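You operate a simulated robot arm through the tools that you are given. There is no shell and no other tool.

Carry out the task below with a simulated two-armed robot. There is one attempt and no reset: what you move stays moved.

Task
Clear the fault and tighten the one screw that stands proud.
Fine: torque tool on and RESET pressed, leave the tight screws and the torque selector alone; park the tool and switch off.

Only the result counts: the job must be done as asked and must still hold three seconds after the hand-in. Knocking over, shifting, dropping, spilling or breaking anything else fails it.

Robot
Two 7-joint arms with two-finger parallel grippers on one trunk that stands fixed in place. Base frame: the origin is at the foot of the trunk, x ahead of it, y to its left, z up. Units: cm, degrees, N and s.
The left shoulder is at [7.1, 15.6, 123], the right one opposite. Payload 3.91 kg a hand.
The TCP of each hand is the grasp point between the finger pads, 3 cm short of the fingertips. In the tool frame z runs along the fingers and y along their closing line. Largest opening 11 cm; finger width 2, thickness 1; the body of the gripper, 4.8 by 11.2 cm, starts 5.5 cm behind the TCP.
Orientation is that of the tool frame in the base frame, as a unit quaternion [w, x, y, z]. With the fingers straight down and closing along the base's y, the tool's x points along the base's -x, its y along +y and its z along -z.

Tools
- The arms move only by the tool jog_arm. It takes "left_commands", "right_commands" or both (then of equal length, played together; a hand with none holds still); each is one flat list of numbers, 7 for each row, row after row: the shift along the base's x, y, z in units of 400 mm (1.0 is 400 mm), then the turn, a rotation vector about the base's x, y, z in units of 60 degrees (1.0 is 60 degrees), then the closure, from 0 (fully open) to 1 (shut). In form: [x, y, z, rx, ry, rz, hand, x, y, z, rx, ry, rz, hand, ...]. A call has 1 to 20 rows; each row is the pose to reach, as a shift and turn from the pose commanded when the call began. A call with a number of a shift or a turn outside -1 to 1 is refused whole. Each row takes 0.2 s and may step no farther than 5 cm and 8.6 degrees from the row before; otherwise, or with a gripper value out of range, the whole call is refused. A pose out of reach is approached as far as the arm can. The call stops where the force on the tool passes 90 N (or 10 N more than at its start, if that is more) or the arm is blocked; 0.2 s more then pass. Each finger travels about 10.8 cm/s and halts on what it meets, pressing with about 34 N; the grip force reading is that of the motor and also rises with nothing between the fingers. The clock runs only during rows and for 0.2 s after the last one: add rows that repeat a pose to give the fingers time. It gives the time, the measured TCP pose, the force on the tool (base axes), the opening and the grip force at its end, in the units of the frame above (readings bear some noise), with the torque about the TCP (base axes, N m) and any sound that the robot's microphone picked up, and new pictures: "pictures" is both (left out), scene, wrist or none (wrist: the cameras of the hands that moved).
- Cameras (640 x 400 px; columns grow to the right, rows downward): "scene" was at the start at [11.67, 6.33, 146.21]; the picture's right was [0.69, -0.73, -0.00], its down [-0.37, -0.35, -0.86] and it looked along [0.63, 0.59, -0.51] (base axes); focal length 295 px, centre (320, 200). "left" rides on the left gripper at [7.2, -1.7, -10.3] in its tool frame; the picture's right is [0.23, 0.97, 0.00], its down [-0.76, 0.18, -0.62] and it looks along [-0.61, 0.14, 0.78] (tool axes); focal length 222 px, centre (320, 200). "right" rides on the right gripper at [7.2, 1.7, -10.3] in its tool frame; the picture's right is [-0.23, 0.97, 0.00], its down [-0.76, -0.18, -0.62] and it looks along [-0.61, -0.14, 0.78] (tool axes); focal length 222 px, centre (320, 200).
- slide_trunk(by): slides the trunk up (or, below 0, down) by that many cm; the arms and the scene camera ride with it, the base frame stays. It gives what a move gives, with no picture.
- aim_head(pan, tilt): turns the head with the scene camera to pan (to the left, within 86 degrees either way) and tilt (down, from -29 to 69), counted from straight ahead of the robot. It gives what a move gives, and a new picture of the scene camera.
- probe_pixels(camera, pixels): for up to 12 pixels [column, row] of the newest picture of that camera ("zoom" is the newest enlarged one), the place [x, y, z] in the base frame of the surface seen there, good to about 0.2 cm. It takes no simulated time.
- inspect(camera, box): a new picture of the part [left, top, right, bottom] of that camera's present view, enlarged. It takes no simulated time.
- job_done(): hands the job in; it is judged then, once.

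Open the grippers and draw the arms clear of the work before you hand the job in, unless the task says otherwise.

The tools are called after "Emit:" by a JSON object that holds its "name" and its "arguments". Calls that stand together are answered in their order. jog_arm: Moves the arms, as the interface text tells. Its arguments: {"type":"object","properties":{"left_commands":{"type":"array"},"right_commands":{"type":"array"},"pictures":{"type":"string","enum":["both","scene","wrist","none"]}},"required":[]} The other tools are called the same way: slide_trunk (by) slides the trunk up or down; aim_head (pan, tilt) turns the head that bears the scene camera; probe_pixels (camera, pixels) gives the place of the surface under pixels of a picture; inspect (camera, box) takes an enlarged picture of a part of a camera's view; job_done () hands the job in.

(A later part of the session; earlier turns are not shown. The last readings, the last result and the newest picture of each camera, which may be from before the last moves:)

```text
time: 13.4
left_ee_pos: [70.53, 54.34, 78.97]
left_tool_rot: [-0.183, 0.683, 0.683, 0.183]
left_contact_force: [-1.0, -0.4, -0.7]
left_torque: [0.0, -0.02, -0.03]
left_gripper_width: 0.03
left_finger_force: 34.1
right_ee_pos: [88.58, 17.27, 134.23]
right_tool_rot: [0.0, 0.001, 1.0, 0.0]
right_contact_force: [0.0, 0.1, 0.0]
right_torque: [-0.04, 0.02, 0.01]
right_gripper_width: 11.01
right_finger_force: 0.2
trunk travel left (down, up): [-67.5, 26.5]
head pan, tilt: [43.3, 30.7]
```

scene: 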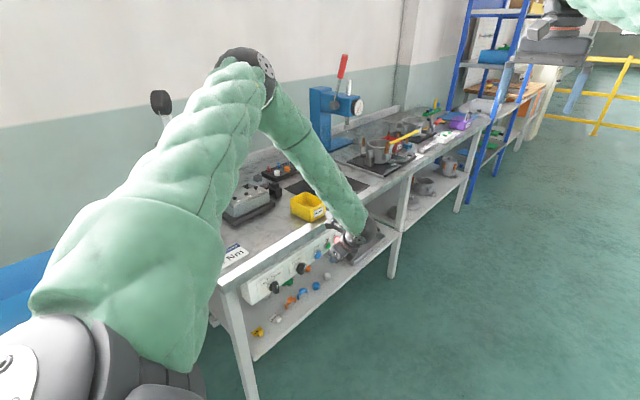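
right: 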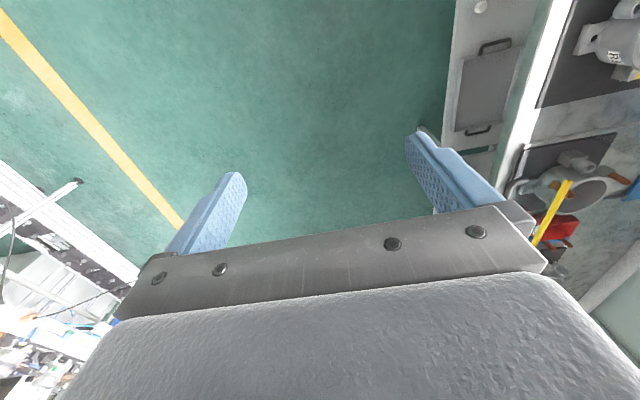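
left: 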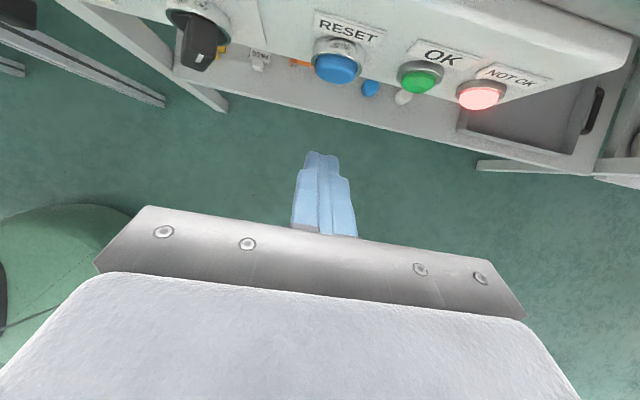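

Aligned in front of RESET (button at (336,68) in the wrist view). I'll flatten the pitch to 45° and lower slightly, then check it's reachable before pushing.

Emit:
{"name": "jog_arm", "arguments": {"left_commands": [0, 0, -0.025, 0.125, 0, 0, 1, 0, 0, -0.05, 0.25, 0, 0, 1], "pictures": "wrist"}}

```text
time: 14.0
left_ee_pos: [69.26, 55.31, 79.5]
left_tool_rot: [-0.269, 0.654, 0.653, 0.271]
left_contact_force: [-1.1, -0.7, 0.2]
left_torque: [-0.03, -0.06, 0.0]
left_gripper_width: 0.0
left_finger_force: 34.0
left hand out of reach, approached as far as the arm can: row 2
right_ee_pos: [88.54, 17.47, 134.21]
right_tool_rot: [0.0, -0.001, 1.0, -0.001]
right_contact_force: [-0.1, -0.5, 0.3]
right_torque: [-0.02, 0.02, -0.02]
right_gripper_width: 11.01
right_finger_force: 0.2
trunk travel left (down, up): [-67.5, 26.5]
head pan, tilt: [43.3, 30.7]
```

left: 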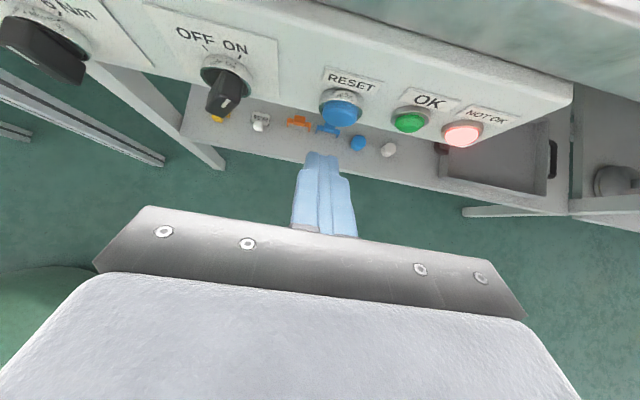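

45° isn't reachable here, so I'll return to 60° pitch at the right height (TCP z 77.3) just short of the button.

Emit:
{"name": "jog_arm", "arguments": {"left_commands": [0.0168, 0.0025, -0.0275, -0.125, 0, 0, 1, 0.0335, 0.005, -0.055, -0.25, 0, 0, 1, 0.0335, 0.045, -0.055, -0.25, 0, 0, 1, 0.0335, 0.085, -0.055, -0.25, 0, 0, 1], "pictures": "wrist"}}

Emit:
{"name": "inspect", "arguments": {"camera": "scene", "box": [290, 220, 360, 280]}}

```text
time: 15.0
left_ee_pos: [70.75, 58.54, 77.22]
left_tool_rot: [-0.182, 0.684, 0.683, 0.182]
left_contact_force: [-0.6, 0.4, -0.2]
left_torque: [-0.01, 0.01, -0.01]
left_gripper_width: 0.02
left_finger_force: 33.5
right_ee_pos: [88.53, 17.27, 134.23]
right_tool_rot: [-0.001, 0.001, 1.0, 0.0]
right_contact_force: [0.0, -0.4, 0.4]
right_torque: [0.01, 0.01, 0.0]
right_gripper_width: 10.99
right_finger_force: 0.0
trunk travel left (down, up): [-67.5, 26.5]
head pan, tilt: [43.3, 30.7]
```

left: 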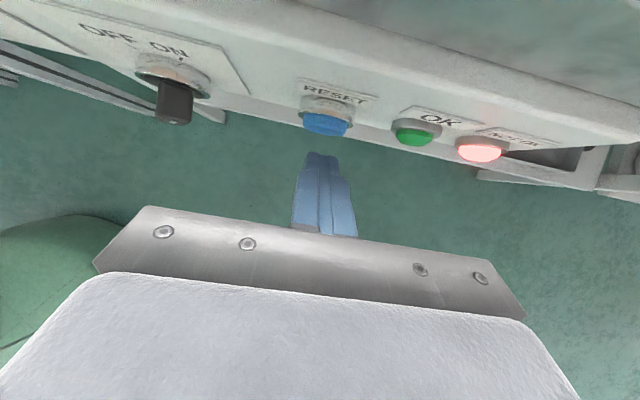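

```text
6.67 times, centred on (325, 250) of scene
```

zoom: 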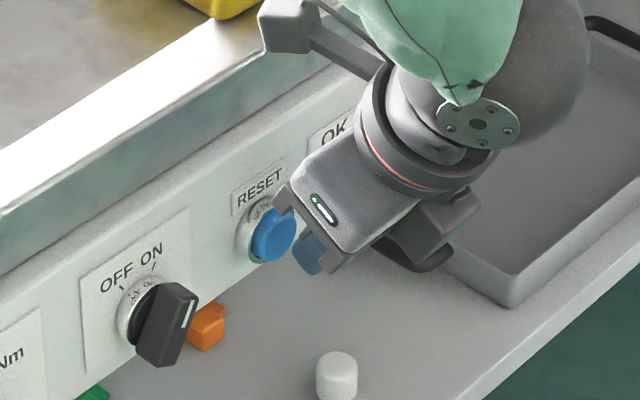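

Fingertip is now about 1 cm from the button. I'll push forward along +y gently and hold, watching force.

Emit:
{"name": "jog_arm", "arguments": {"left_commands": [0, 0.015, 0, 0, 0, 0, 1, 0, 0.025, 0, 0, 0, 0, 1, 0, 0.033, 0, 0, 0, 0, 1, 0, 0.04, 0, 0, 0, 0, 1], "pictures": "wrist"}}

```text
time: 16.0
left_ee_pos: [70.72, 60.08, 77.26]
left_tool_rot: [-0.183, 0.684, 0.682, 0.183]
left_contact_force: [-1.1, -2.5, -0.3]
left_torque: [-0.07, -0.01, 0.03]
left_gripper_width: 0.0
left_finger_force: 33.6
right_ee_pos: [88.56, 17.3, 134.34]
right_tool_rot: [-0.001, 0.001, 1.0, 0.0]
right_contact_force: [-0.1, -0.5, 0.7]
right_torque: [0.01, 0.02, 0.01]
right_gripper_width: 11.0
right_finger_force: 0.0
trunk travel left (down, up): [-67.5, 26.5]
head pan, tilt: [43.3, 30.7]
heard: click
```

left: 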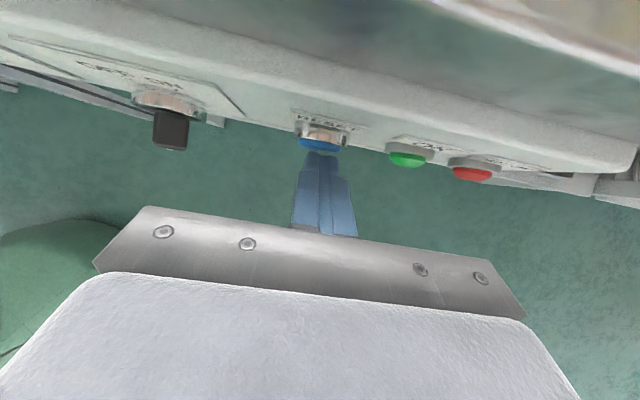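

RESET clicked and the NOT OK lamp went dark. I'll withdraw from the panel and lift the hand clear in front of the bench.

Emit:
{"name": "jog_arm", "arguments": {"left_commands": [0, -0.05, 0, 0, 0, 0, 1, 0, -0.15, 0, 0, 0, 0, 1, 0, -0.25, 0, 0, 0, 0, 1, -0.05, -0.25, 0.11, 0, 0, 0, 0.8, -0.1, -0.25, 0.22, 0, 0, 0, 0.6, -0.15, -0.25, 0.33, 0, 0, 0, 0.45, -0.2, -0.25, 0.44, 0, 0, 0, 0.45, -0.25, -0.25, 0.55, 0, 0, 0, 0.45, -0.3, -0.25, 0.66, 0, 0, 0, 0.45, -0.35, -0.25, 0.77, 0, 0, 0, 0.45, -0.4, -0.25, 0.88, 0, 0, 0, 0.45], "pictures": "both"}}

Emit:
{"name": "inspect", "arguments": {"camera": "scene", "box": [264, 225, 344, 300]}}

```text
time: 18.4
left_ee_pos: [54.54, 50.11, 112.59]
left_tool_rot: [-0.183, 0.683, 0.683, 0.183]
left_contact_force: [0.0, -0.4, 0.2]
left_torque: [-0.02, 0.02, -0.01]
left_gripper_width: 6.05
left_finger_force: 0.1
right_ee_pos: [88.42, 17.07, 134.32]
right_tool_rot: [0.001, 0.001, 1.0, 0.0]
right_contact_force: [-0.8, 0.0, 0.1]
right_torque: [0.02, -0.04, 0.03]
right_gripper_width: 11.02
right_finger_force: 0.1
trunk travel left (down, up): [-67.5, 26.5]
head pan, tilt: [43.3, 30.7]
```

scene: 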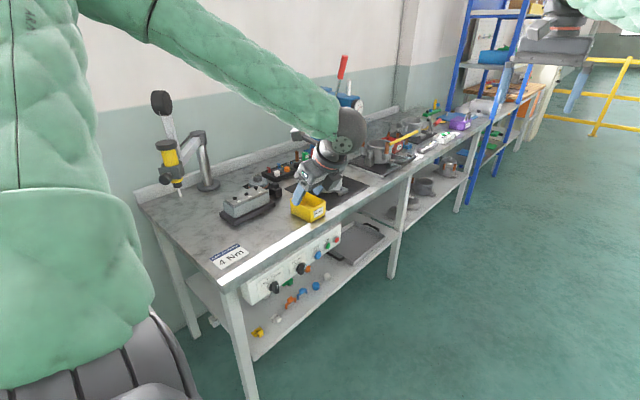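
left: 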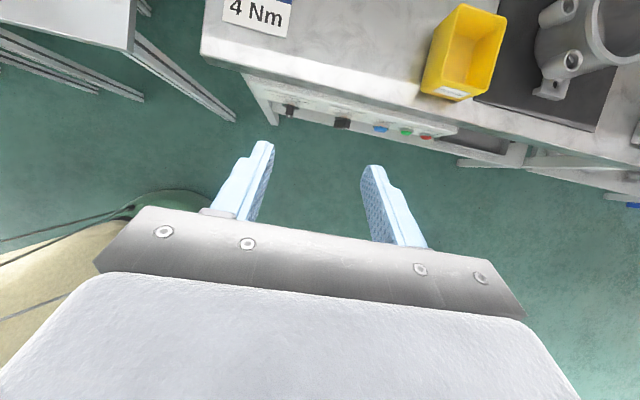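

```text
5.33 times, centred on (304, 262) of scene
```

zoom: 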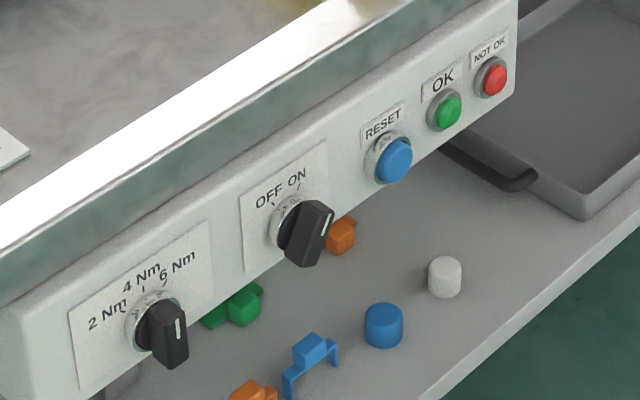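

Lamps are both dark and the switch is ON. I'll move the left hand to a pre-grasp outside the tool's knob, yawing to point radially at the post with 45° pitch.

Emit:
{"name": "jog_arm", "arguments": {"left_commands": [-0.0524, 0.0983, 0.0012, 0.0239, -0.0092, -0.0696, 0.45, -0.1048, 0.1965, 0.0025, 0.0477, -0.0183, -0.1392, 0.45, -0.1571, 0.2948, 0.0037, 0.0716, -0.0275, -0.2089, 0.45, -0.2095, 0.393, 0.005, 0.0955, -0.0367, -0.2785, 0.45, -0.2619, 0.4913, 0.0062, 0.1193, -0.0459, -0.3481, 0.45, -0.3143, 0.5895, 0.0075, 0.1432, -0.055, -0.4177, 0.45, -0.3667, 0.6878, 0.0087, 0.1671, -0.0642, -0.4873, 0.45, -0.419, 0.786, 0.01, 0.191, -0.0734, -0.557, 0.45, -0.4714, 0.8843, 0.0112, 0.2148, -0.0825, -0.6266, 0.45, -0.5238, 0.9825, 0.0125, 0.2387, -0.0917, -0.6962, 0.45], "pictures": "both"}}

```text
time: 20.6
left_ee_pos: [33.71, 89.58, 112.98]
left_tool_rot: [-0.154, 0.845, 0.375, 0.349]
left_contact_force: [-1.2, 0.1, 0.4]
left_torque: [-0.02, -0.05, 0.03]
left_gripper_width: 6.06
left_finger_force: 0.1
right_ee_pos: [88.57, 17.37, 134.41]
right_tool_rot: [0.0, 0.001, 1.0, -0.001]
right_contact_force: [0.3, -0.3, -0.3]
right_torque: [-0.04, -0.02, 0.03]
right_gripper_width: 10.99
right_finger_force: 0.1
trunk travel left (down, up): [-67.5, 26.5]
head pan, tilt: [43.3, 30.7]
```

scene: 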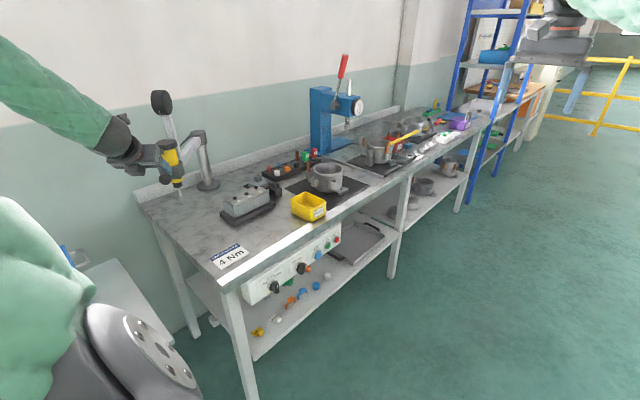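
left: 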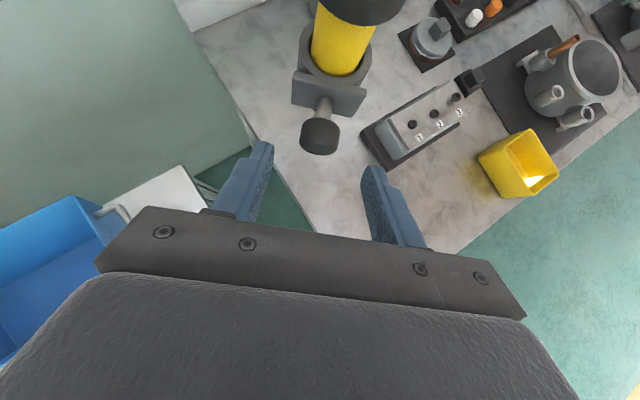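

Very good alignment: the knob appears at (320,137), between the finger lines. I'll probe it for its centre and depth.

Emit:
{"name": "inspect", "arguments": {"camera": "left", "box": [270, 0, 410, 170]}}

Emit:
{"name": "probe_pixels", "arguments": {"camera": "left", "pixels": [[320, 137], [304, 137], [337, 137], [320, 122], [320, 152], [322, 105], [300, 92], [355, 102], [335, 75], [340, 40], [328, 92], [360, 15]]}}

```text
2.35 times, centred on (340, 85) of left
```

zoom: 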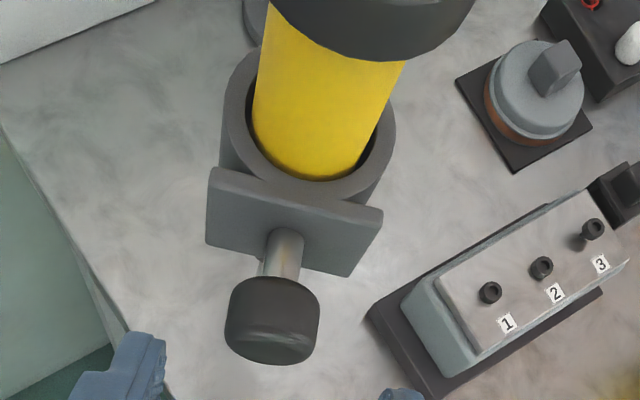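

```text
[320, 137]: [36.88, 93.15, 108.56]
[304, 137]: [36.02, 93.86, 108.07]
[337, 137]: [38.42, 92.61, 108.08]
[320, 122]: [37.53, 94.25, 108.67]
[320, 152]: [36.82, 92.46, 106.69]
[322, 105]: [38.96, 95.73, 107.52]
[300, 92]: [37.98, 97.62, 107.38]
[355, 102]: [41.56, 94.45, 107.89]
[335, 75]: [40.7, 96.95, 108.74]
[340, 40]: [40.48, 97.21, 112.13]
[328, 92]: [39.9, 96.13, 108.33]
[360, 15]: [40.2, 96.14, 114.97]
```

The knob centre is about (37.4,93.4,107.1), radius 1.5. I'll advance ~7 cm along the fingers to straddle it and close gently.

Emit:
{"name": "jog_arm", "arguments": {"left_commands": [0.0262, 0.029, -0.043, 0, 0, 0, 0.45, 0.0525, 0.058, -0.086, 0, 0, 0, 0.45, 0.0788, 0.087, -0.129, 0, 0, 0, 0.45, 0.0788, 0.087, -0.129, 0, 0, 0, 0.45], "pictures": "wrist"}}

```text
time: 21.6
left_ee_pos: [37.0, 92.99, 107.86]
left_tool_rot: [-0.155, 0.844, 0.375, 0.349]
left_contact_force: [-0.4, -0.8, 0.2]
left_torque: [-0.01, 0.02, 0.0]
left_gripper_width: 6.04
left_finger_force: 0.0
right_ee_pos: [88.66, 17.24, 134.33]
right_tool_rot: [0.0, 0.001, 1.0, 0.0]
right_contact_force: [0.1, 0.2, -0.2]
right_torque: [-0.02, 0.01, -0.01]
right_gripper_width: 10.99
right_finger_force: 0.0
trunk travel left (down, up): [-67.5, 26.5]
head pan, tilt: [43.3, 30.7]
```

left: 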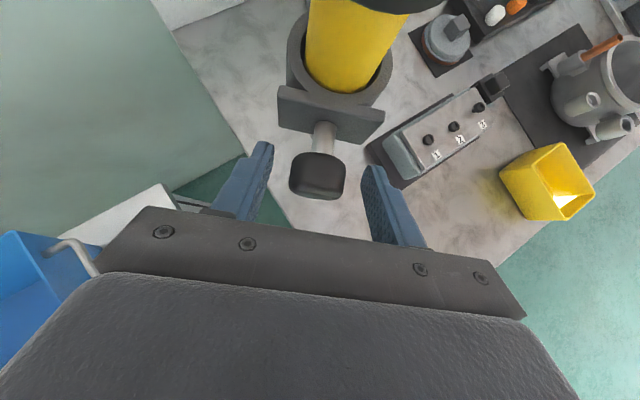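

The knob sits between the fingers at (318,178). Closing on it now.

Emit:
{"name": "jog_arm", "arguments": {"left_commands": [0, 0, 0, 0, 0, 0, 0.6, 0, 0, 0, 0, 0, 0, 0.72, 0, 0, 0, 0, 0, 0, 0.9, 0, 0, 0, 0, 0, 0, 1, 0, 0, 0, 0, 0, 0, 1], "pictures": "wrist"}}

```text
time: 22.8
left_ee_pos: [36.95, 93.02, 107.74]
left_tool_rot: [-0.155, 0.844, 0.375, 0.35]
left_contact_force: [-0.2, 2.9, -0.8]
left_torque: [0.17, -0.02, 0.47]
left_gripper_width: 3.39
left_finger_force: 44.7
right_ee_pos: [88.58, 17.36, 134.15]
right_tool_rot: [0.001, 0.001, 1.0, 0.0]
right_contact_force: [0.2, 0.6, -0.6]
right_torque: [0.03, 0.03, -0.02]
right_gripper_width: 10.98
right_finger_force: 0.1
trunk travel left (down, up): [-67.5, 26.5]
head pan, tilt: [43.3, 30.7]
```

left: 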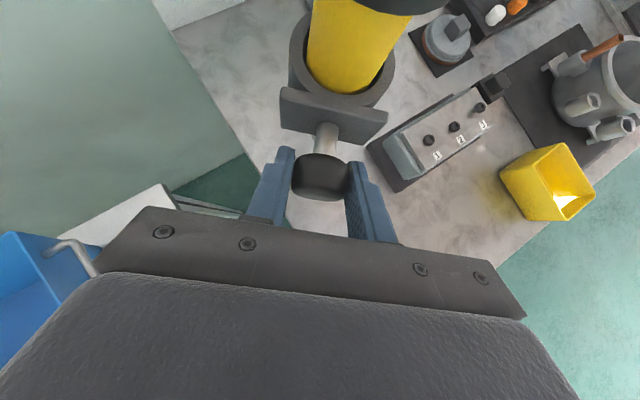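

The knob is gripped (3.39 cm). I'll do a small test swing of 8° about the post axis and check the forces.

Emit:
{"name": "jog_arm", "arguments": {"left_commands": [0.0249, -0.0212, 0, 0, 0, 0.0333, 1, 0.0498, -0.0418, 0, 0, 0, 0.0667, 1, 0.0758, -0.0612, 0, 0, 0, 0.1, 1, 0.1023, -0.08, 0, 0, 0, 0.1333, 1, 0.1023, -0.08, 0, 0, 0, 0.1333, 1], "pictures": "both"}}

```text
time: 24.0
left_ee_pos: [41.18, 89.88, 107.7]
left_tool_rot: [-0.18, 0.816, 0.433, 0.339]
left_contact_force: [2.5, 6.4, 3.8]
left_torque: [0.05, 0.14, 0.18]
left_gripper_width: 3.39
left_finger_force: 44.9
right_ee_pos: [88.57, 17.28, 134.2]
right_tool_rot: [0.0, 0.001, 1.0, -0.001]
right_contact_force: [-0.1, 0.4, 0.9]
right_torque: [0.01, -0.02, -0.01]
right_gripper_width: 11.02
right_finger_force: 0.2
trunk travel left (down, up): [-67.5, 26.5]
head pan, tilt: [43.3, 30.7]
```

scene: 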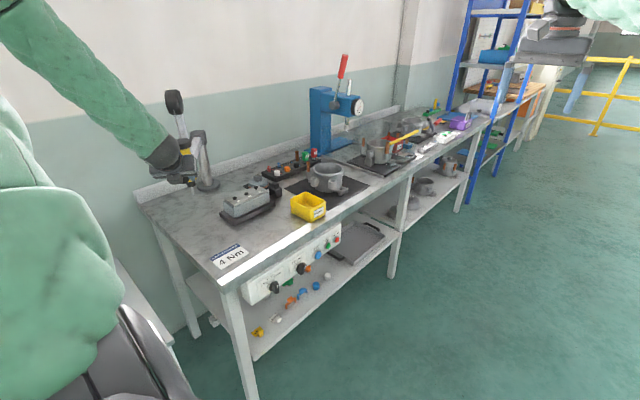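
left: 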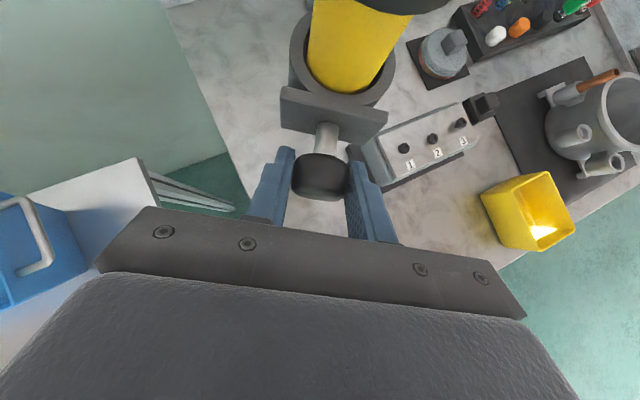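

The arm swings freely with small forces. I'll continue the swing to just short of screw 3 (about 40° more), then check alignment visually.

Emit:
{"name": "jog_arm", "arguments": {"left_commands": [0.0553, -0.0345, 0, 0, 0, 0.0667, 1, 0.1125, -0.0653, 0, 0, 0, 0.1333, 1, 0.172, -0.0918, 0, 0, 0, 0.2, 1, 0.233, -0.114, 0, 0, 0, 0.2667, 1, 0.2955, -0.132, 0, 0, 0, 0.3333, 1, 0.359, -0.1455, 0, 0, 0, 0.4, 1, 0.4233, -0.1545, 0, 0, 0, 0.4667, 1, 0.4883, -0.1593, 0, 0, 0, 0.5333, 1, 0.5533, -0.1593, 0, 0, 0, 0.6, 1, 0.618, -0.1548, 0, 0, 0, 0.6667, 1, 0.618, -0.1548, 0, 0, 0, 0.6667, 1], "pictures": "both"}}

Emit:
{"name": "inspect", "arguments": {"camera": "scene", "box": [200, 110, 300, 220]}}

```text
time: 26.4
left_ee_pos: [65.89, 83.52, 107.81]
left_tool_rot: [-0.284, 0.619, 0.687, 0.255]
left_contact_force: [3.4, -0.6, -2.4]
left_torque: [-0.56, 0.01, -0.72]
left_gripper_width: 3.4
left_finger_force: 45.5
right_ee_pos: [88.59, 17.18, 134.23]
right_tool_rot: [-0.001, 0.001, 1.0, 0.0]
right_contact_force: [-0.3, -0.2, -1.1]
right_torque: [0.05, 0.02, 0.03]
right_gripper_width: 10.99
right_finger_force: 0.0
trunk travel left (down, up): [-67.5, 26.5]
head pan, tilt: [43.3, 30.7]
```

scene: 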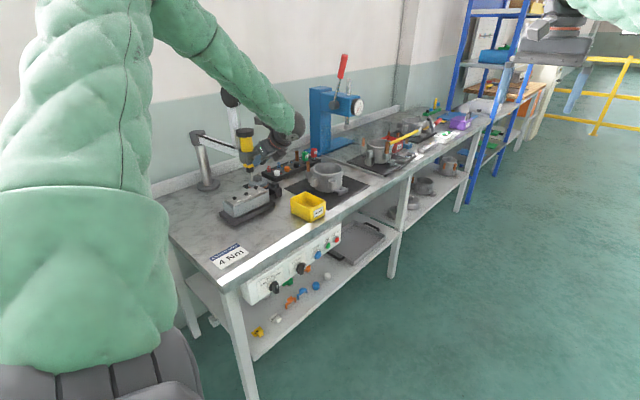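
left: 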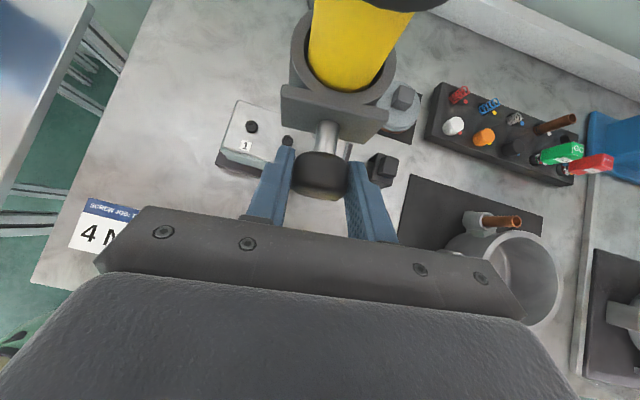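

```text
3.64 times, centred on (250, 165) of scene
```

zoom: 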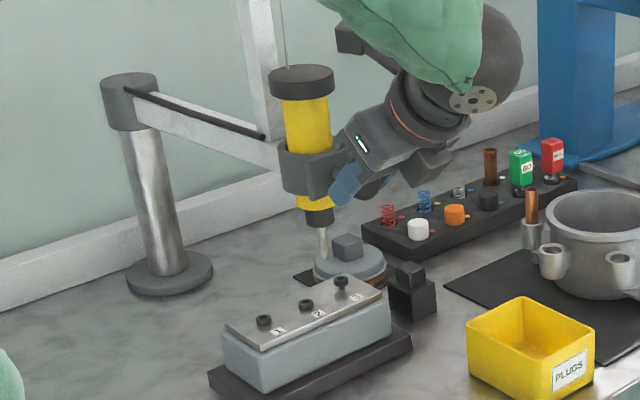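

The swing went smoothly; the bit tip is at zoom (326,258), near screw 3 at (340,283). I'll probe both for the remaining offset.

Emit:
{"name": "inspect", "arguments": {"camera": "scene", "box": [230, 160, 270, 200]}}

```text
10.00 times, centred on (250, 180) of scene
```

zoom: 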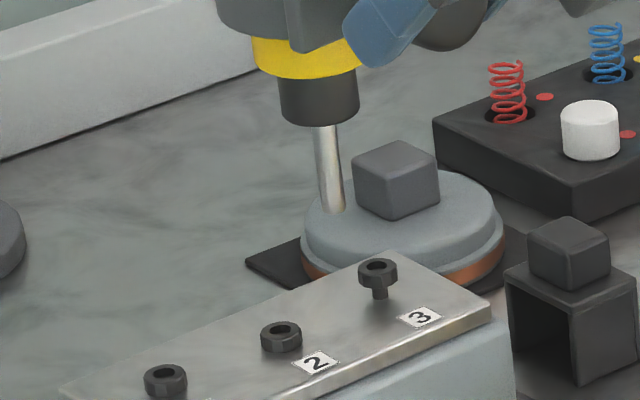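

Emit:
{"name": "probe_pixels", "arguments": {"camera": "zoom", "pixels": [[333, 205], [329, 170], [322, 135], [378, 266], [366, 270], [390, 268], [378, 278], [282, 332], [165, 372], [318, 110], [300, 105], [345, 105]]}}

Emit:
{"name": "probe_pixels", "arguments": {"camera": "left", "pixels": [[318, 185], [291, 185], [346, 185], [326, 140], [360, 15], [310, 90], [375, 105], [300, 15]]}}

```text
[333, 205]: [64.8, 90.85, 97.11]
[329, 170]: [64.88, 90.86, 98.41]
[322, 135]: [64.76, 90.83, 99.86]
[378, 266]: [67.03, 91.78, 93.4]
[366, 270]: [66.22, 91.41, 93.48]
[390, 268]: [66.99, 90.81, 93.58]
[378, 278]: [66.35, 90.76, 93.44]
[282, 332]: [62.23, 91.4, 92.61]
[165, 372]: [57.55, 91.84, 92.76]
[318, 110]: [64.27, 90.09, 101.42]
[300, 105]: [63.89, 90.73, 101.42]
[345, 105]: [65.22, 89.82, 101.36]
```

```text
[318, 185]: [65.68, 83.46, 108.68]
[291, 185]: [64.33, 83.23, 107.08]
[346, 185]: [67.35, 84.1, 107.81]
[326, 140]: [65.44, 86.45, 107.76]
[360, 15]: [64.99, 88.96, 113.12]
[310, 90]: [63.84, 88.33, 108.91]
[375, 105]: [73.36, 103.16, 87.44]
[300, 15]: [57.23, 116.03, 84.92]
```

The bit axis is about (65.05,91.2). I'll zoom further onto screw 3 to get its centre more precisely before the last few degrees.

Emit:
{"name": "inspect", "arguments": {"camera": "scene", "box": [248, 180, 264, 196]}}

```text
16.00 times, centred on (256, 188) of scene
```

zoom: 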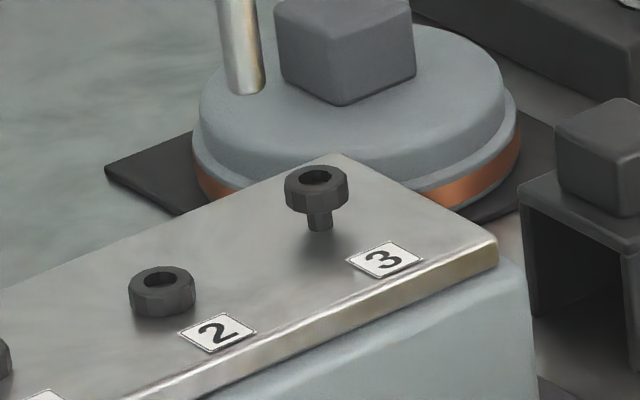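

Emit:
{"name": "probe_pixels", "arguments": {"camera": "zoom", "pixels": [[290, 177], [343, 177], [317, 166], [317, 186], [319, 222], [316, 178], [247, 92], [237, 60], [253, 60], [225, 60], [133, 277], [190, 277]]}}

```text
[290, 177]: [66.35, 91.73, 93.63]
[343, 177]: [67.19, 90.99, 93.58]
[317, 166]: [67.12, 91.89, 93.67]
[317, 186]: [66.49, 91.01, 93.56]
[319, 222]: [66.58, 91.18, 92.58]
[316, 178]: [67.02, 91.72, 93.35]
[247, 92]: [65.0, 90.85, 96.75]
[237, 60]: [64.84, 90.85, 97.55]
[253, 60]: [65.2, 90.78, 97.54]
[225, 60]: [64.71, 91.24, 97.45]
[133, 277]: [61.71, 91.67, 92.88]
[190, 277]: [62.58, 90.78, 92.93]
```

Screw 3's centre is (66.79,91.40) and the bit axis (65.02,91.1): about 3.5° more swing. I'll do that.

Emit:
{"name": "jog_arm", "arguments": {"left_commands": [0.019, 0.002, 0, 0, 0, 0.0193, 1, 0.037, 0.0045, 0, 0, 0, 0.0385, 1, 0.056, 0.0075, 0, 0, 0, 0.0578, 1, 0.056, 0.0075, 0, 0, 0, 0.0578, 1], "pictures": "both"}}

Emit:
{"name": "inspect", "arguments": {"camera": "scene", "box": [240, 168, 268, 196]}}

```text
time: 27.4
left_ee_pos: [68.04, 83.86, 107.78]
left_tool_rot: [-0.291, 0.598, 0.704, 0.247]
left_contact_force: [1.4, -1.5, 2.8]
left_torque: [0.14, -0.04, -0.82]
left_gripper_width: 3.38
left_finger_force: 44.8
right_ee_pos: [88.61, 17.18, 134.27]
right_tool_rot: [0.0, 0.001, 1.0, 0.0]
right_contact_force: [0.1, 0.1, -0.1]
right_torque: [0.0, 0.01, -0.02]
right_gripper_width: 11.02
right_finger_force: 0.0
trunk travel left (down, up): [-67.5, 26.5]
head pan, tilt: [43.3, 30.7]
```

scene: 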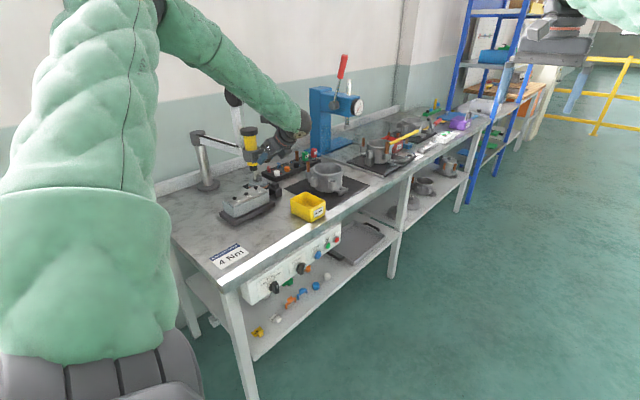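
left: 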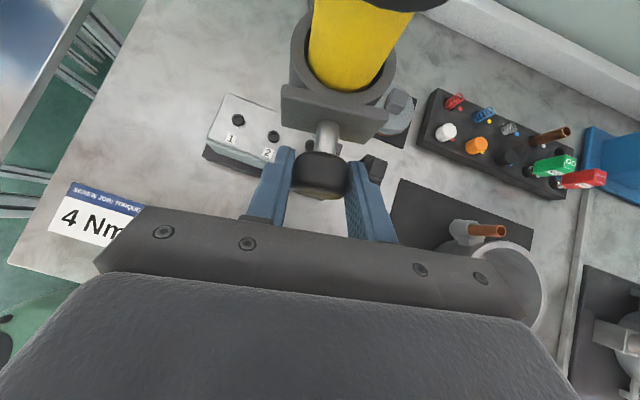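

```text
14.29 times, centred on (254, 182) of scene
```

zoom: 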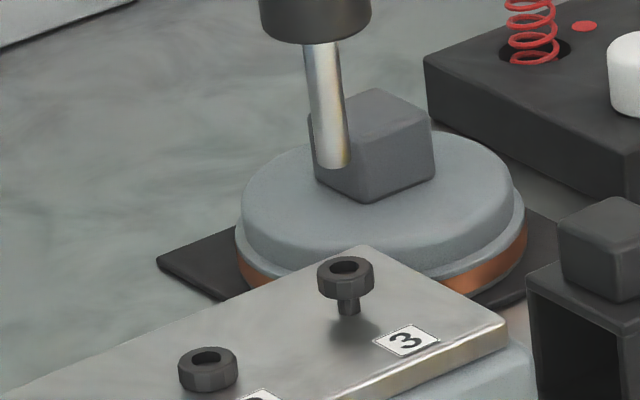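

The bit's axis line extrapolates right to screw 3's socket at (346,266). Let me verify by probing the bit edges.

Emit:
{"name": "probe_pixels", "arguments": {"camera": "zoom", "pixels": [[317, 140], [345, 140], [331, 140], [334, 163], [313, 110], [340, 110], [324, 265], [371, 265], [346, 256], [346, 275], [346, 266], [331, 120]]}}

```text
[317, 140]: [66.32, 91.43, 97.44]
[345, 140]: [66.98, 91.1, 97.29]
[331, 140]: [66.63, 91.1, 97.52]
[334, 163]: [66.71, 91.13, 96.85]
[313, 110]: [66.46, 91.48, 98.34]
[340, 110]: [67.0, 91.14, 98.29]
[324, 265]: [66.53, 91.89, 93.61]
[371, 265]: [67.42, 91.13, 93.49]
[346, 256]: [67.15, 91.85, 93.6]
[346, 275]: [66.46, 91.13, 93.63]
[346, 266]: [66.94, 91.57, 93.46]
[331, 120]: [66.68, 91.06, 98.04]
```

The bit is centred on screw 3 to within about 1.5 mm. Now I'll open the fingers, back off the knob along the finger axis, and check the arm stays put.

Emit:
{"name": "jog_arm", "arguments": {"left_commands": [0, 0, 0, 0, 0, 0, 0.66, 0, 0, 0, 0, 0, 0, 0.5, 0, 0, 0, 0, 0, 0, 0.42, 0, 0, 0, 0, 0, 0, 0.42, 0.0068, -0.0407, 0.0412, 0, 0, 0, 0.42, 0.0135, -0.0813, 0.0825, 0, 0, 0, 0.42, 0.0203, -0.122, 0.1238, 0, 0, 0, 0.42], "pictures": "both"}}

Emit:
{"name": "inspect", "arguments": {"camera": "scene", "box": [240, 168, 268, 196]}}

```text
time: 29.0
left_ee_pos: [68.89, 78.89, 112.82]
left_tool_rot: [-0.292, 0.598, 0.705, 0.247]
left_contact_force: [1.1, 0.1, -0.1]
left_torque: [0.0, -0.04, 0.03]
left_gripper_width: 6.39
left_finger_force: 0.0
right_ee_pos: [88.69, 17.02, 134.29]
right_tool_rot: [0.0, 0.001, 1.0, 0.001]
right_contact_force: [1.1, 0.4, -0.6]
right_torque: [0.04, 0.02, -0.04]
right_gripper_width: 11.03
right_finger_force: 0.1
trunk travel left (down, up): [-67.5, 26.5]
head pan, tilt: [43.3, 30.7]
```

scene: 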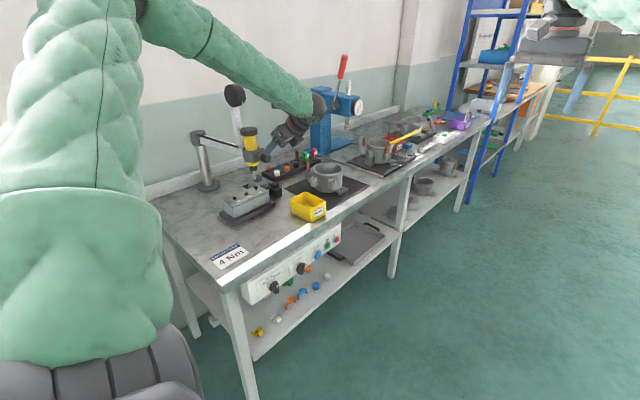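
left: 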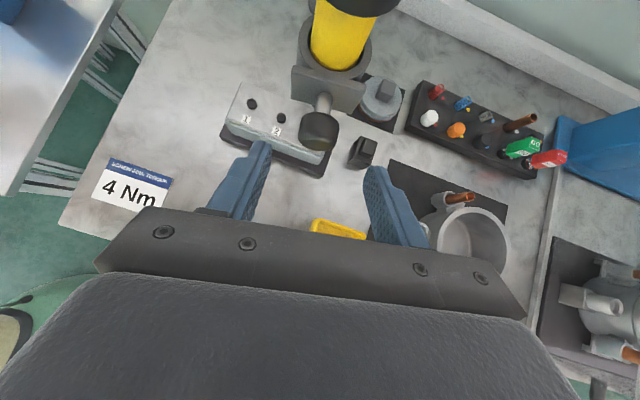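

```text
14.29 times, centred on (254, 182) of scene
```

zoom: 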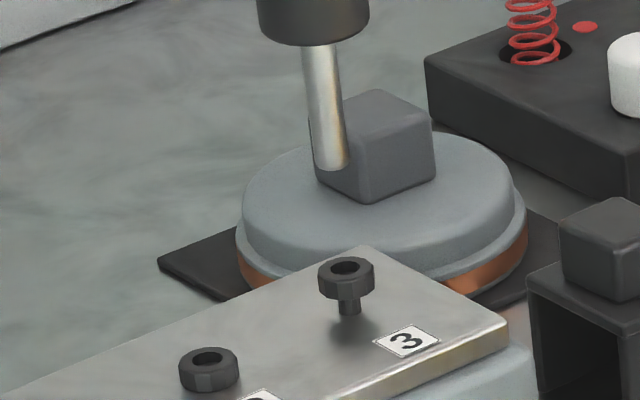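

The arm stayed in place (bit at (332,165), socket at (346,266)). I'll probe the cap, cable and reel for finger clearance.

Emit:
{"name": "inspect", "arguments": {"camera": "scene", "box": [212, 78, 276, 168]}}

```text
4.44 times, centred on (244, 123) of scene
```

zoom: 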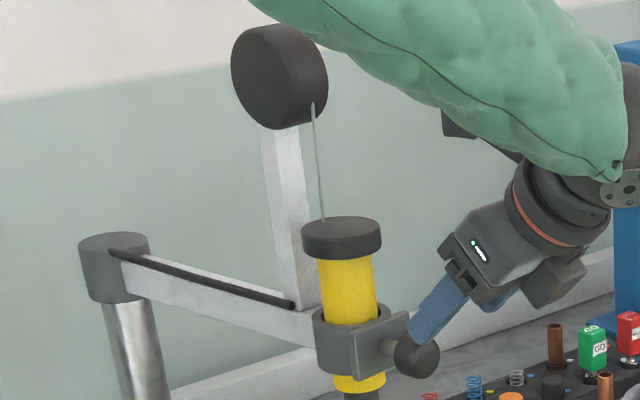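

Emit:
{"name": "probe_pixels", "arguments": {"camera": "zoom", "pixels": [[340, 225], [305, 232], [378, 232], [340, 242], [330, 218], [340, 252], [345, 275], [310, 120], [285, 125], [322, 95], [322, 60], [270, 80]]}}

Emit:
{"name": "probe_pixels", "arguments": {"camera": "zoom", "pixels": [[320, 180], [318, 150], [345, 300], [345, 315], [375, 340], [340, 222], [360, 240], [322, 240], [300, 90], [315, 110], [280, 200], [300, 240]]}}

```text
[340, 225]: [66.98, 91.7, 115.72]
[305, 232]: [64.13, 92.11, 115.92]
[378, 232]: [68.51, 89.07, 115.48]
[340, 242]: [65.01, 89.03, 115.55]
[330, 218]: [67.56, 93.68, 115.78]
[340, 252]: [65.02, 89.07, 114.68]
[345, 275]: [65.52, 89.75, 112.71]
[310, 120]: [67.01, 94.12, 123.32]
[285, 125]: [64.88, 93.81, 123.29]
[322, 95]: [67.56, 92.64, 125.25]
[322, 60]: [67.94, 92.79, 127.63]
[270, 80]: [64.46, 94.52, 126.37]
```

```text
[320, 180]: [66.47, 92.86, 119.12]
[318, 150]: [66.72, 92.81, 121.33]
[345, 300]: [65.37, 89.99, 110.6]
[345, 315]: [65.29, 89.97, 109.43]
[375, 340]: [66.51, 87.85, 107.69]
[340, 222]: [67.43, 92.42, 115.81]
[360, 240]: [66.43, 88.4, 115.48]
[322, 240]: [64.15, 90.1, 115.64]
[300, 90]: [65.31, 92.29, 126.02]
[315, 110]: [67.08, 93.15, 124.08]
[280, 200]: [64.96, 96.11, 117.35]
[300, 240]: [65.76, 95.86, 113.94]
```

Cap centre ≈ (66.75,91.3), top z 115.75; the reel and cable sit inward of the centre, so the outer half of the cap is clear. I'll close the fingers, rise, and move over the cap's outer part.

Emit:
{"name": "jog_arm", "arguments": {"left_commands": [0, 0, 0.1125, 0, 0, 0, 0.7, 0, 0, 0.225, 0, 0, 0, 1, -0.0139, 0.083, 0.225, 0, 0, 0, 1, -0.0278, 0.166, 0.225, 0, 0, 0, 1, -0.0418, 0.249, 0.225, 0, 0, 0, 1, -0.0418, 0.249, 0.225, 0, 0, 0, 1], "pictures": "both"}}

Emit:
{"name": "inspect", "arguments": {"camera": "scene", "box": [212, 78, 276, 168]}}

```text
time: 30.4
left_ee_pos: [67.23, 88.88, 121.58]
left_tool_rot: [-0.292, 0.598, 0.704, 0.247]
left_contact_force: [-1.0, -0.6, 0.0]
left_torque: [0.0, 0.04, 0.01]
left_gripper_width: 0.01
left_finger_force: 33.8
right_ee_pos: [88.59, 17.25, 134.14]
right_tool_rot: [-0.001, 0.001, 1.0, 0.0]
right_contact_force: [-0.1, -0.9, 0.2]
right_torque: [-0.02, 0.03, 0.02]
right_gripper_width: 11.04
right_finger_force: 0.1
trunk travel left (down, up): [-67.5, 26.5]
head pan, tilt: [43.3, 30.7]
```

scene: 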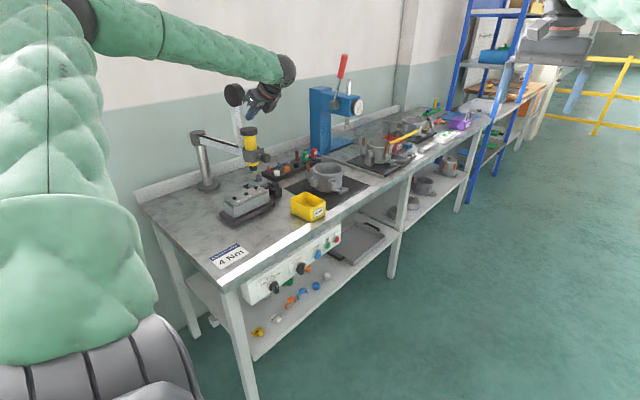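
left: 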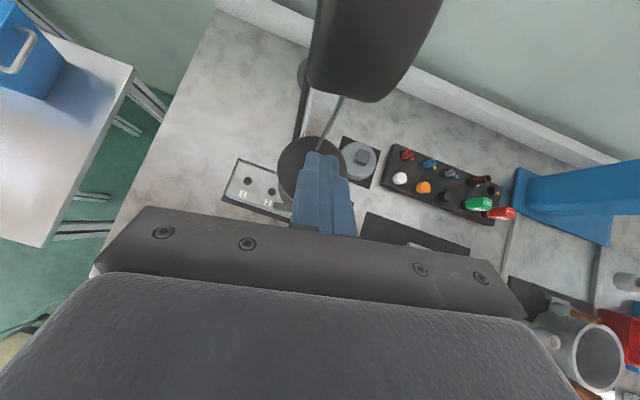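

```text
4.44 times, centred on (244, 123) of scene
```

zoom: 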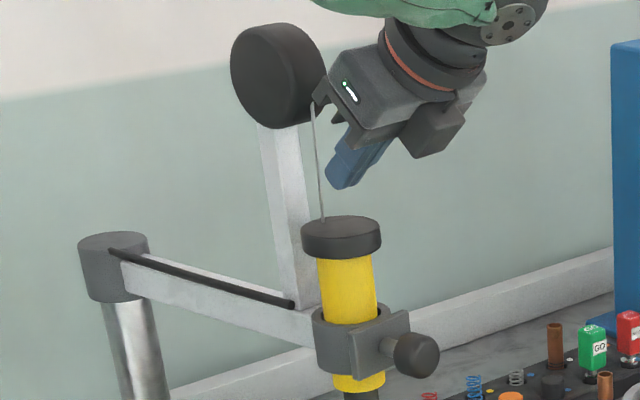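

The closed fingertips are right above the cap (zoom (345,185) over (340,225)), clear of cable and reel. I'll descend about 4.5 cm and read the force.

Emit:
{"name": "jog_arm", "arguments": {"left_commands": [0, 0, -0.03, 0, 0, 0, 1, 0, 0, -0.06, 0, 0, 0, 1, 0, 0, -0.08, 0, 0, 0, 1, 0, 0, -0.095, 0, 0, 0, 1, 0, 0, -0.11, 0, 0, 0, 1], "pictures": "both"}}

Emit:
{"name": "inspect", "arguments": {"camera": "scene", "box": [212, 98, 292, 208]}}

```text
time: 31.6
left_ee_pos: [67.23, 88.67, 117.32]
left_tool_rot: [-0.293, 0.598, 0.704, 0.248]
left_contact_force: [-0.7, 1.9, 3.4]
left_torque: [0.11, -0.01, 0.02]
left_gripper_width: 0.01
left_finger_force: 34.2
right_ee_pos: [88.62, 17.17, 134.28]
right_tool_rot: [0.0, 0.001, 1.0, 0.001]
right_contact_force: [1.1, -0.8, 0.1]
right_torque: [0.0, -0.04, -0.01]
right_gripper_width: 11.02
right_finger_force: 0.1
trunk travel left (down, up): [-67.5, 26.5]
head pan, tilt: [43.3, 30.7]
```

scene: 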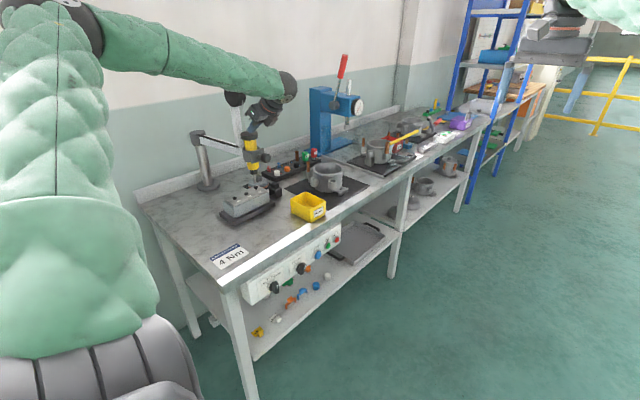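
left: 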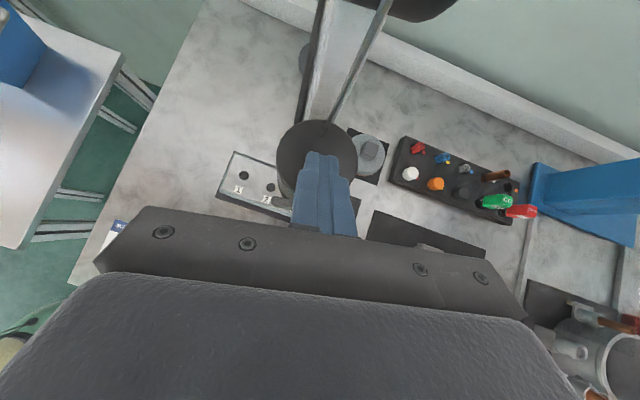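

```text
3.64 times, centred on (252, 153) of scene
```

zoom: 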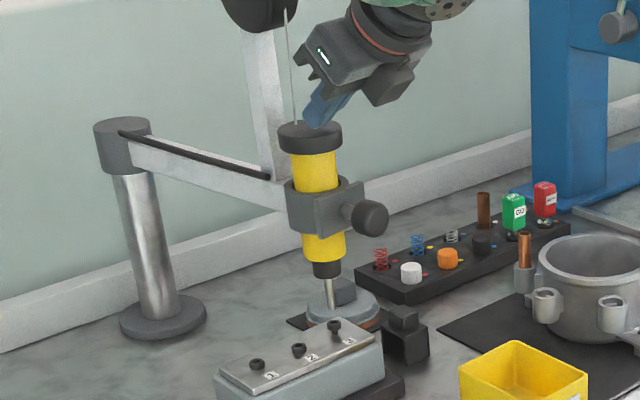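

The cap is being pushed down with only ~3.4 N. I'll check the bit-to-socket alignment before continuing.

Emit:
{"name": "inspect", "arguments": {"camera": "scene", "box": [240, 168, 268, 196]}}

Emit:
{"name": "probe_pixels", "arguments": {"camera": "zoom", "pixels": [[338, 200], [338, 215], [325, 190], [352, 190]]}}

```text
14.29 times, centred on (254, 182) of scene
```

zoom: 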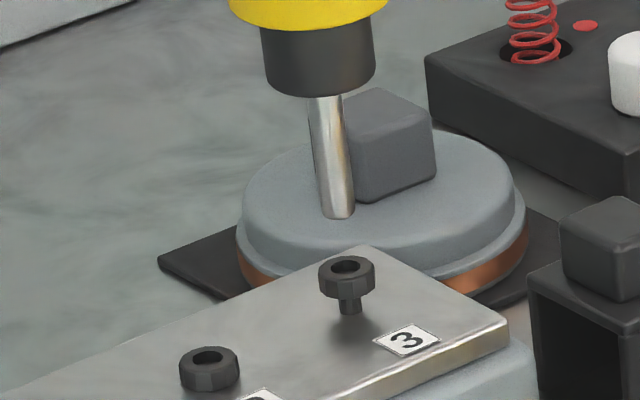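

```text
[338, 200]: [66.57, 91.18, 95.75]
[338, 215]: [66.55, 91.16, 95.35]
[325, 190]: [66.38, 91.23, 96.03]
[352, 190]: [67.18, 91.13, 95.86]
```

The bit tip is at z≈95.2, in line with the socket at (346,266). I'll lower slowly another 1.6 cm to reach the screw.

Emit:
{"name": "jog_arm", "arguments": {"left_commands": [0, 0, -0.01, 0, 0, 0, 1, 0, 0, -0.02, 0, 0, 0, 1, 0, 0, -0.03, 0, 0, 0, 1, 0, 0, -0.0375, 0, 0, 0, 1, 0, 0, -0.0425, 0, 0, 0, 1, 0, 0, -0.0425, 0, 0, 0, 1], "pictures": "scene"}}

Emit:
{"name": "inspect", "arguments": {"camera": "scene", "box": [240, 168, 268, 196]}}

Emit:
{"name": "inspect", "arguments": {"camera": "scene", "box": [264, 225, 344, 300]}}

```text
time: 33.0
left_ee_pos: [67.37, 88.74, 115.64]
left_tool_rot: [-0.292, 0.598, 0.704, 0.247]
left_contact_force: [1.2, -0.5, 4.1]
left_torque: [0.04, -0.01, -0.03]
left_gripper_width: 0.0
left_finger_force: 33.6
right_ee_pos: [88.5, 17.1, 134.29]
right_tool_rot: [0.0, 0.001, 1.0, 0.0]
right_contact_force: [0.4, 0.2, -1.4]
right_torque: [0.02, -0.01, 0.01]
right_gripper_width: 10.99
right_finger_force: 0.0
trunk travel left (down, up): [-67.5, 26.5]
head pan, tilt: [43.3, 30.7]
```

scene: 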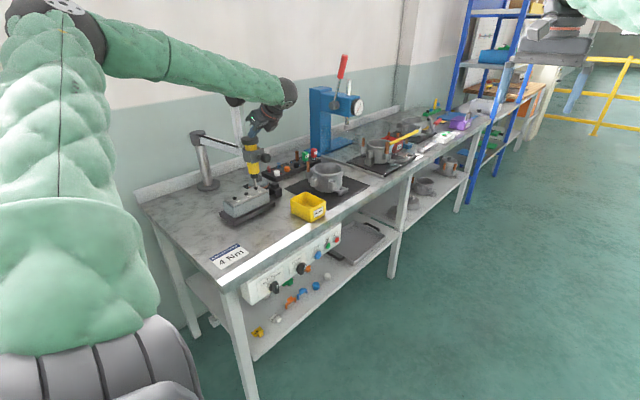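

```text
14.29 times, centred on (254, 182) of scene
```

zoom: 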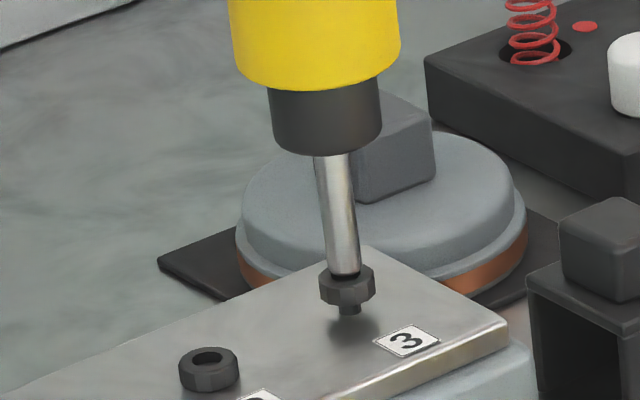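

```text
5.33 times, centred on (304, 262) of scene
```

zoom: 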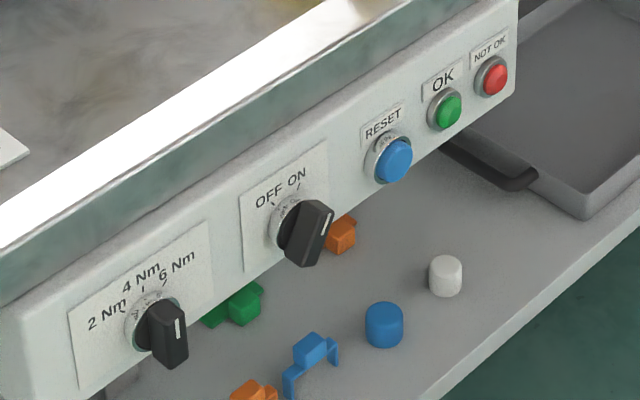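

The bit is now right at screw 3's socket with only spring load. I'll press down a little further in small steps and hold, listening for the tool.

Emit:
{"name": "jog_arm", "arguments": {"left_commands": [0, 0, -0.005, 0, 0, 0, 1, 0, 0, -0.01, 0, 0, 0, 1, 0, 0, -0.01, 0, 0, 0, 1, 0, 0, -0.01, 0, 0, 0, 1], "pictures": "scene"}}

Emit:
{"name": "inspect", "arguments": {"camera": "scene", "box": [240, 168, 268, 196]}}

Emit:
{"name": "inspect", "arguments": {"camera": "scene", "box": [304, 225, 344, 265]}}

```text
time: 34.0
left_ee_pos: [67.23, 88.79, 115.34]
left_tool_rot: [-0.292, 0.598, 0.704, 0.248]
left_contact_force: [-0.9, -1.6, 4.2]
left_torque: [0.01, 0.0, 0.03]
left_gripper_width: 0.0
left_finger_force: 33.9
right_ee_pos: [88.55, 17.19, 134.27]
right_tool_rot: [-0.001, 0.0, 1.0, -0.001]
right_contact_force: [0.0, 1.0, 0.4]
right_torque: [0.02, -0.01, 0.03]
right_gripper_width: 10.99
right_finger_force: 0.0
trunk travel left (down, up): [-67.5, 26.5]
head pan, tilt: [43.3, 30.7]
```

scene: 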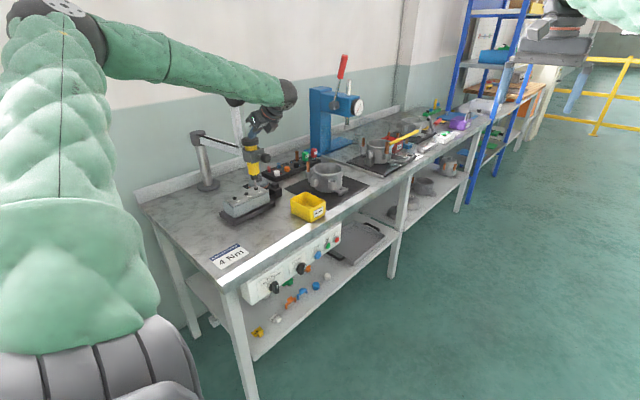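

```text
14.29 times, centred on (254, 182) of scene
```

zoom: 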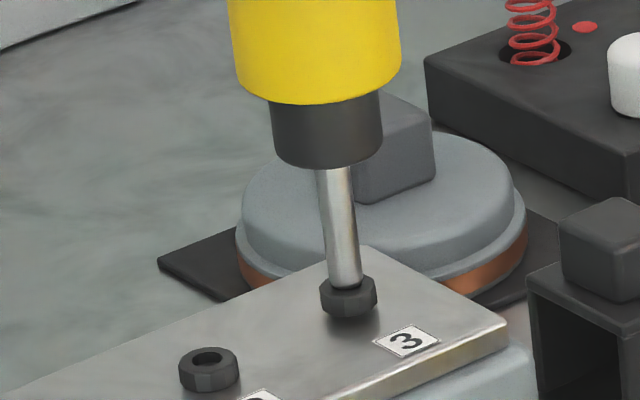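

```text
10.00 times, centred on (324, 245) of scene
```

zoom: 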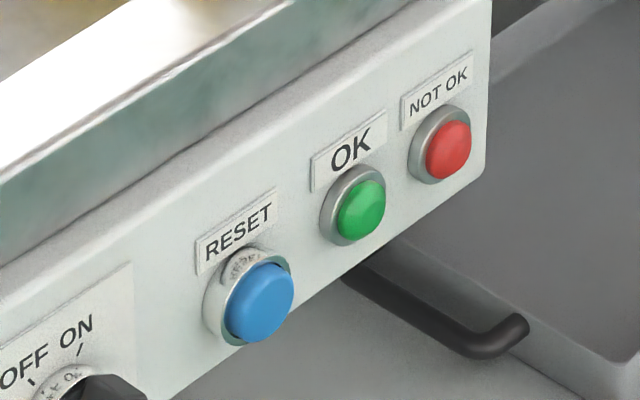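

The screw head has dropped with the bit — it's being driven. I'll keep feeding down in small steps and hold.

Emit:
{"name": "jog_arm", "arguments": {"left_commands": [0, 0, -0.004, 0, 0, 0, 1, 0, 0, -0.008, 0, 0, 0, 1, 0, 0, -0.01, 0, 0, 0, 1, 0, 0, -0.01, 0, 0, 0, 1, 0, 0, -0.01, 0, 0, 0, 1], "pictures": "scene"}}

Emit:
{"name": "inspect", "arguments": {"camera": "scene", "box": [240, 168, 268, 196]}}

Emit:
{"name": "inspect", "arguments": {"camera": "scene", "box": [304, 225, 344, 265]}}

```text
time: 35.2
left_ee_pos: [67.19, 88.75, 115.17]
left_tool_rot: [-0.293, 0.597, 0.705, 0.248]
left_contact_force: [3.2, 6.4, 18.5]
left_torque: [0.44, -0.02, -0.09]
left_gripper_width: 0.0
left_finger_force: 33.7
right_ee_pos: [88.49, 17.22, 134.3]
right_tool_rot: [0.0, 0.0, 1.0, 0.0]
right_contact_force: [-0.9, -0.2, 0.0]
right_torque: [0.0, 0.01, -0.01]
right_gripper_width: 11.01
right_finger_force: 0.1
trunk travel left (down, up): [-67.5, 26.5]
head pan, tilt: [43.3, 30.7]
```

scene: 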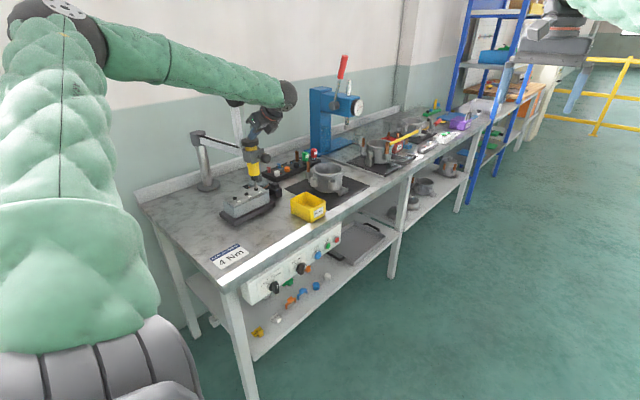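

```text
14.29 times, centred on (254, 182) of scene
```

zoom: 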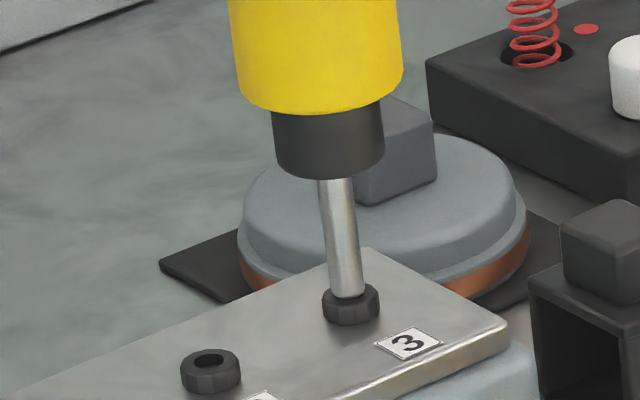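

```text
10.00 times, centred on (324, 245) of scene
```

zoom: 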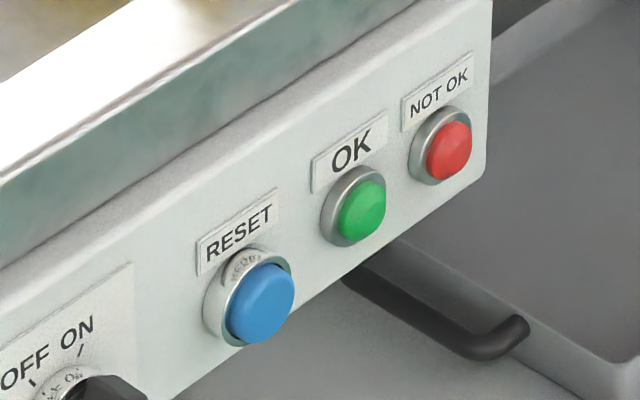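

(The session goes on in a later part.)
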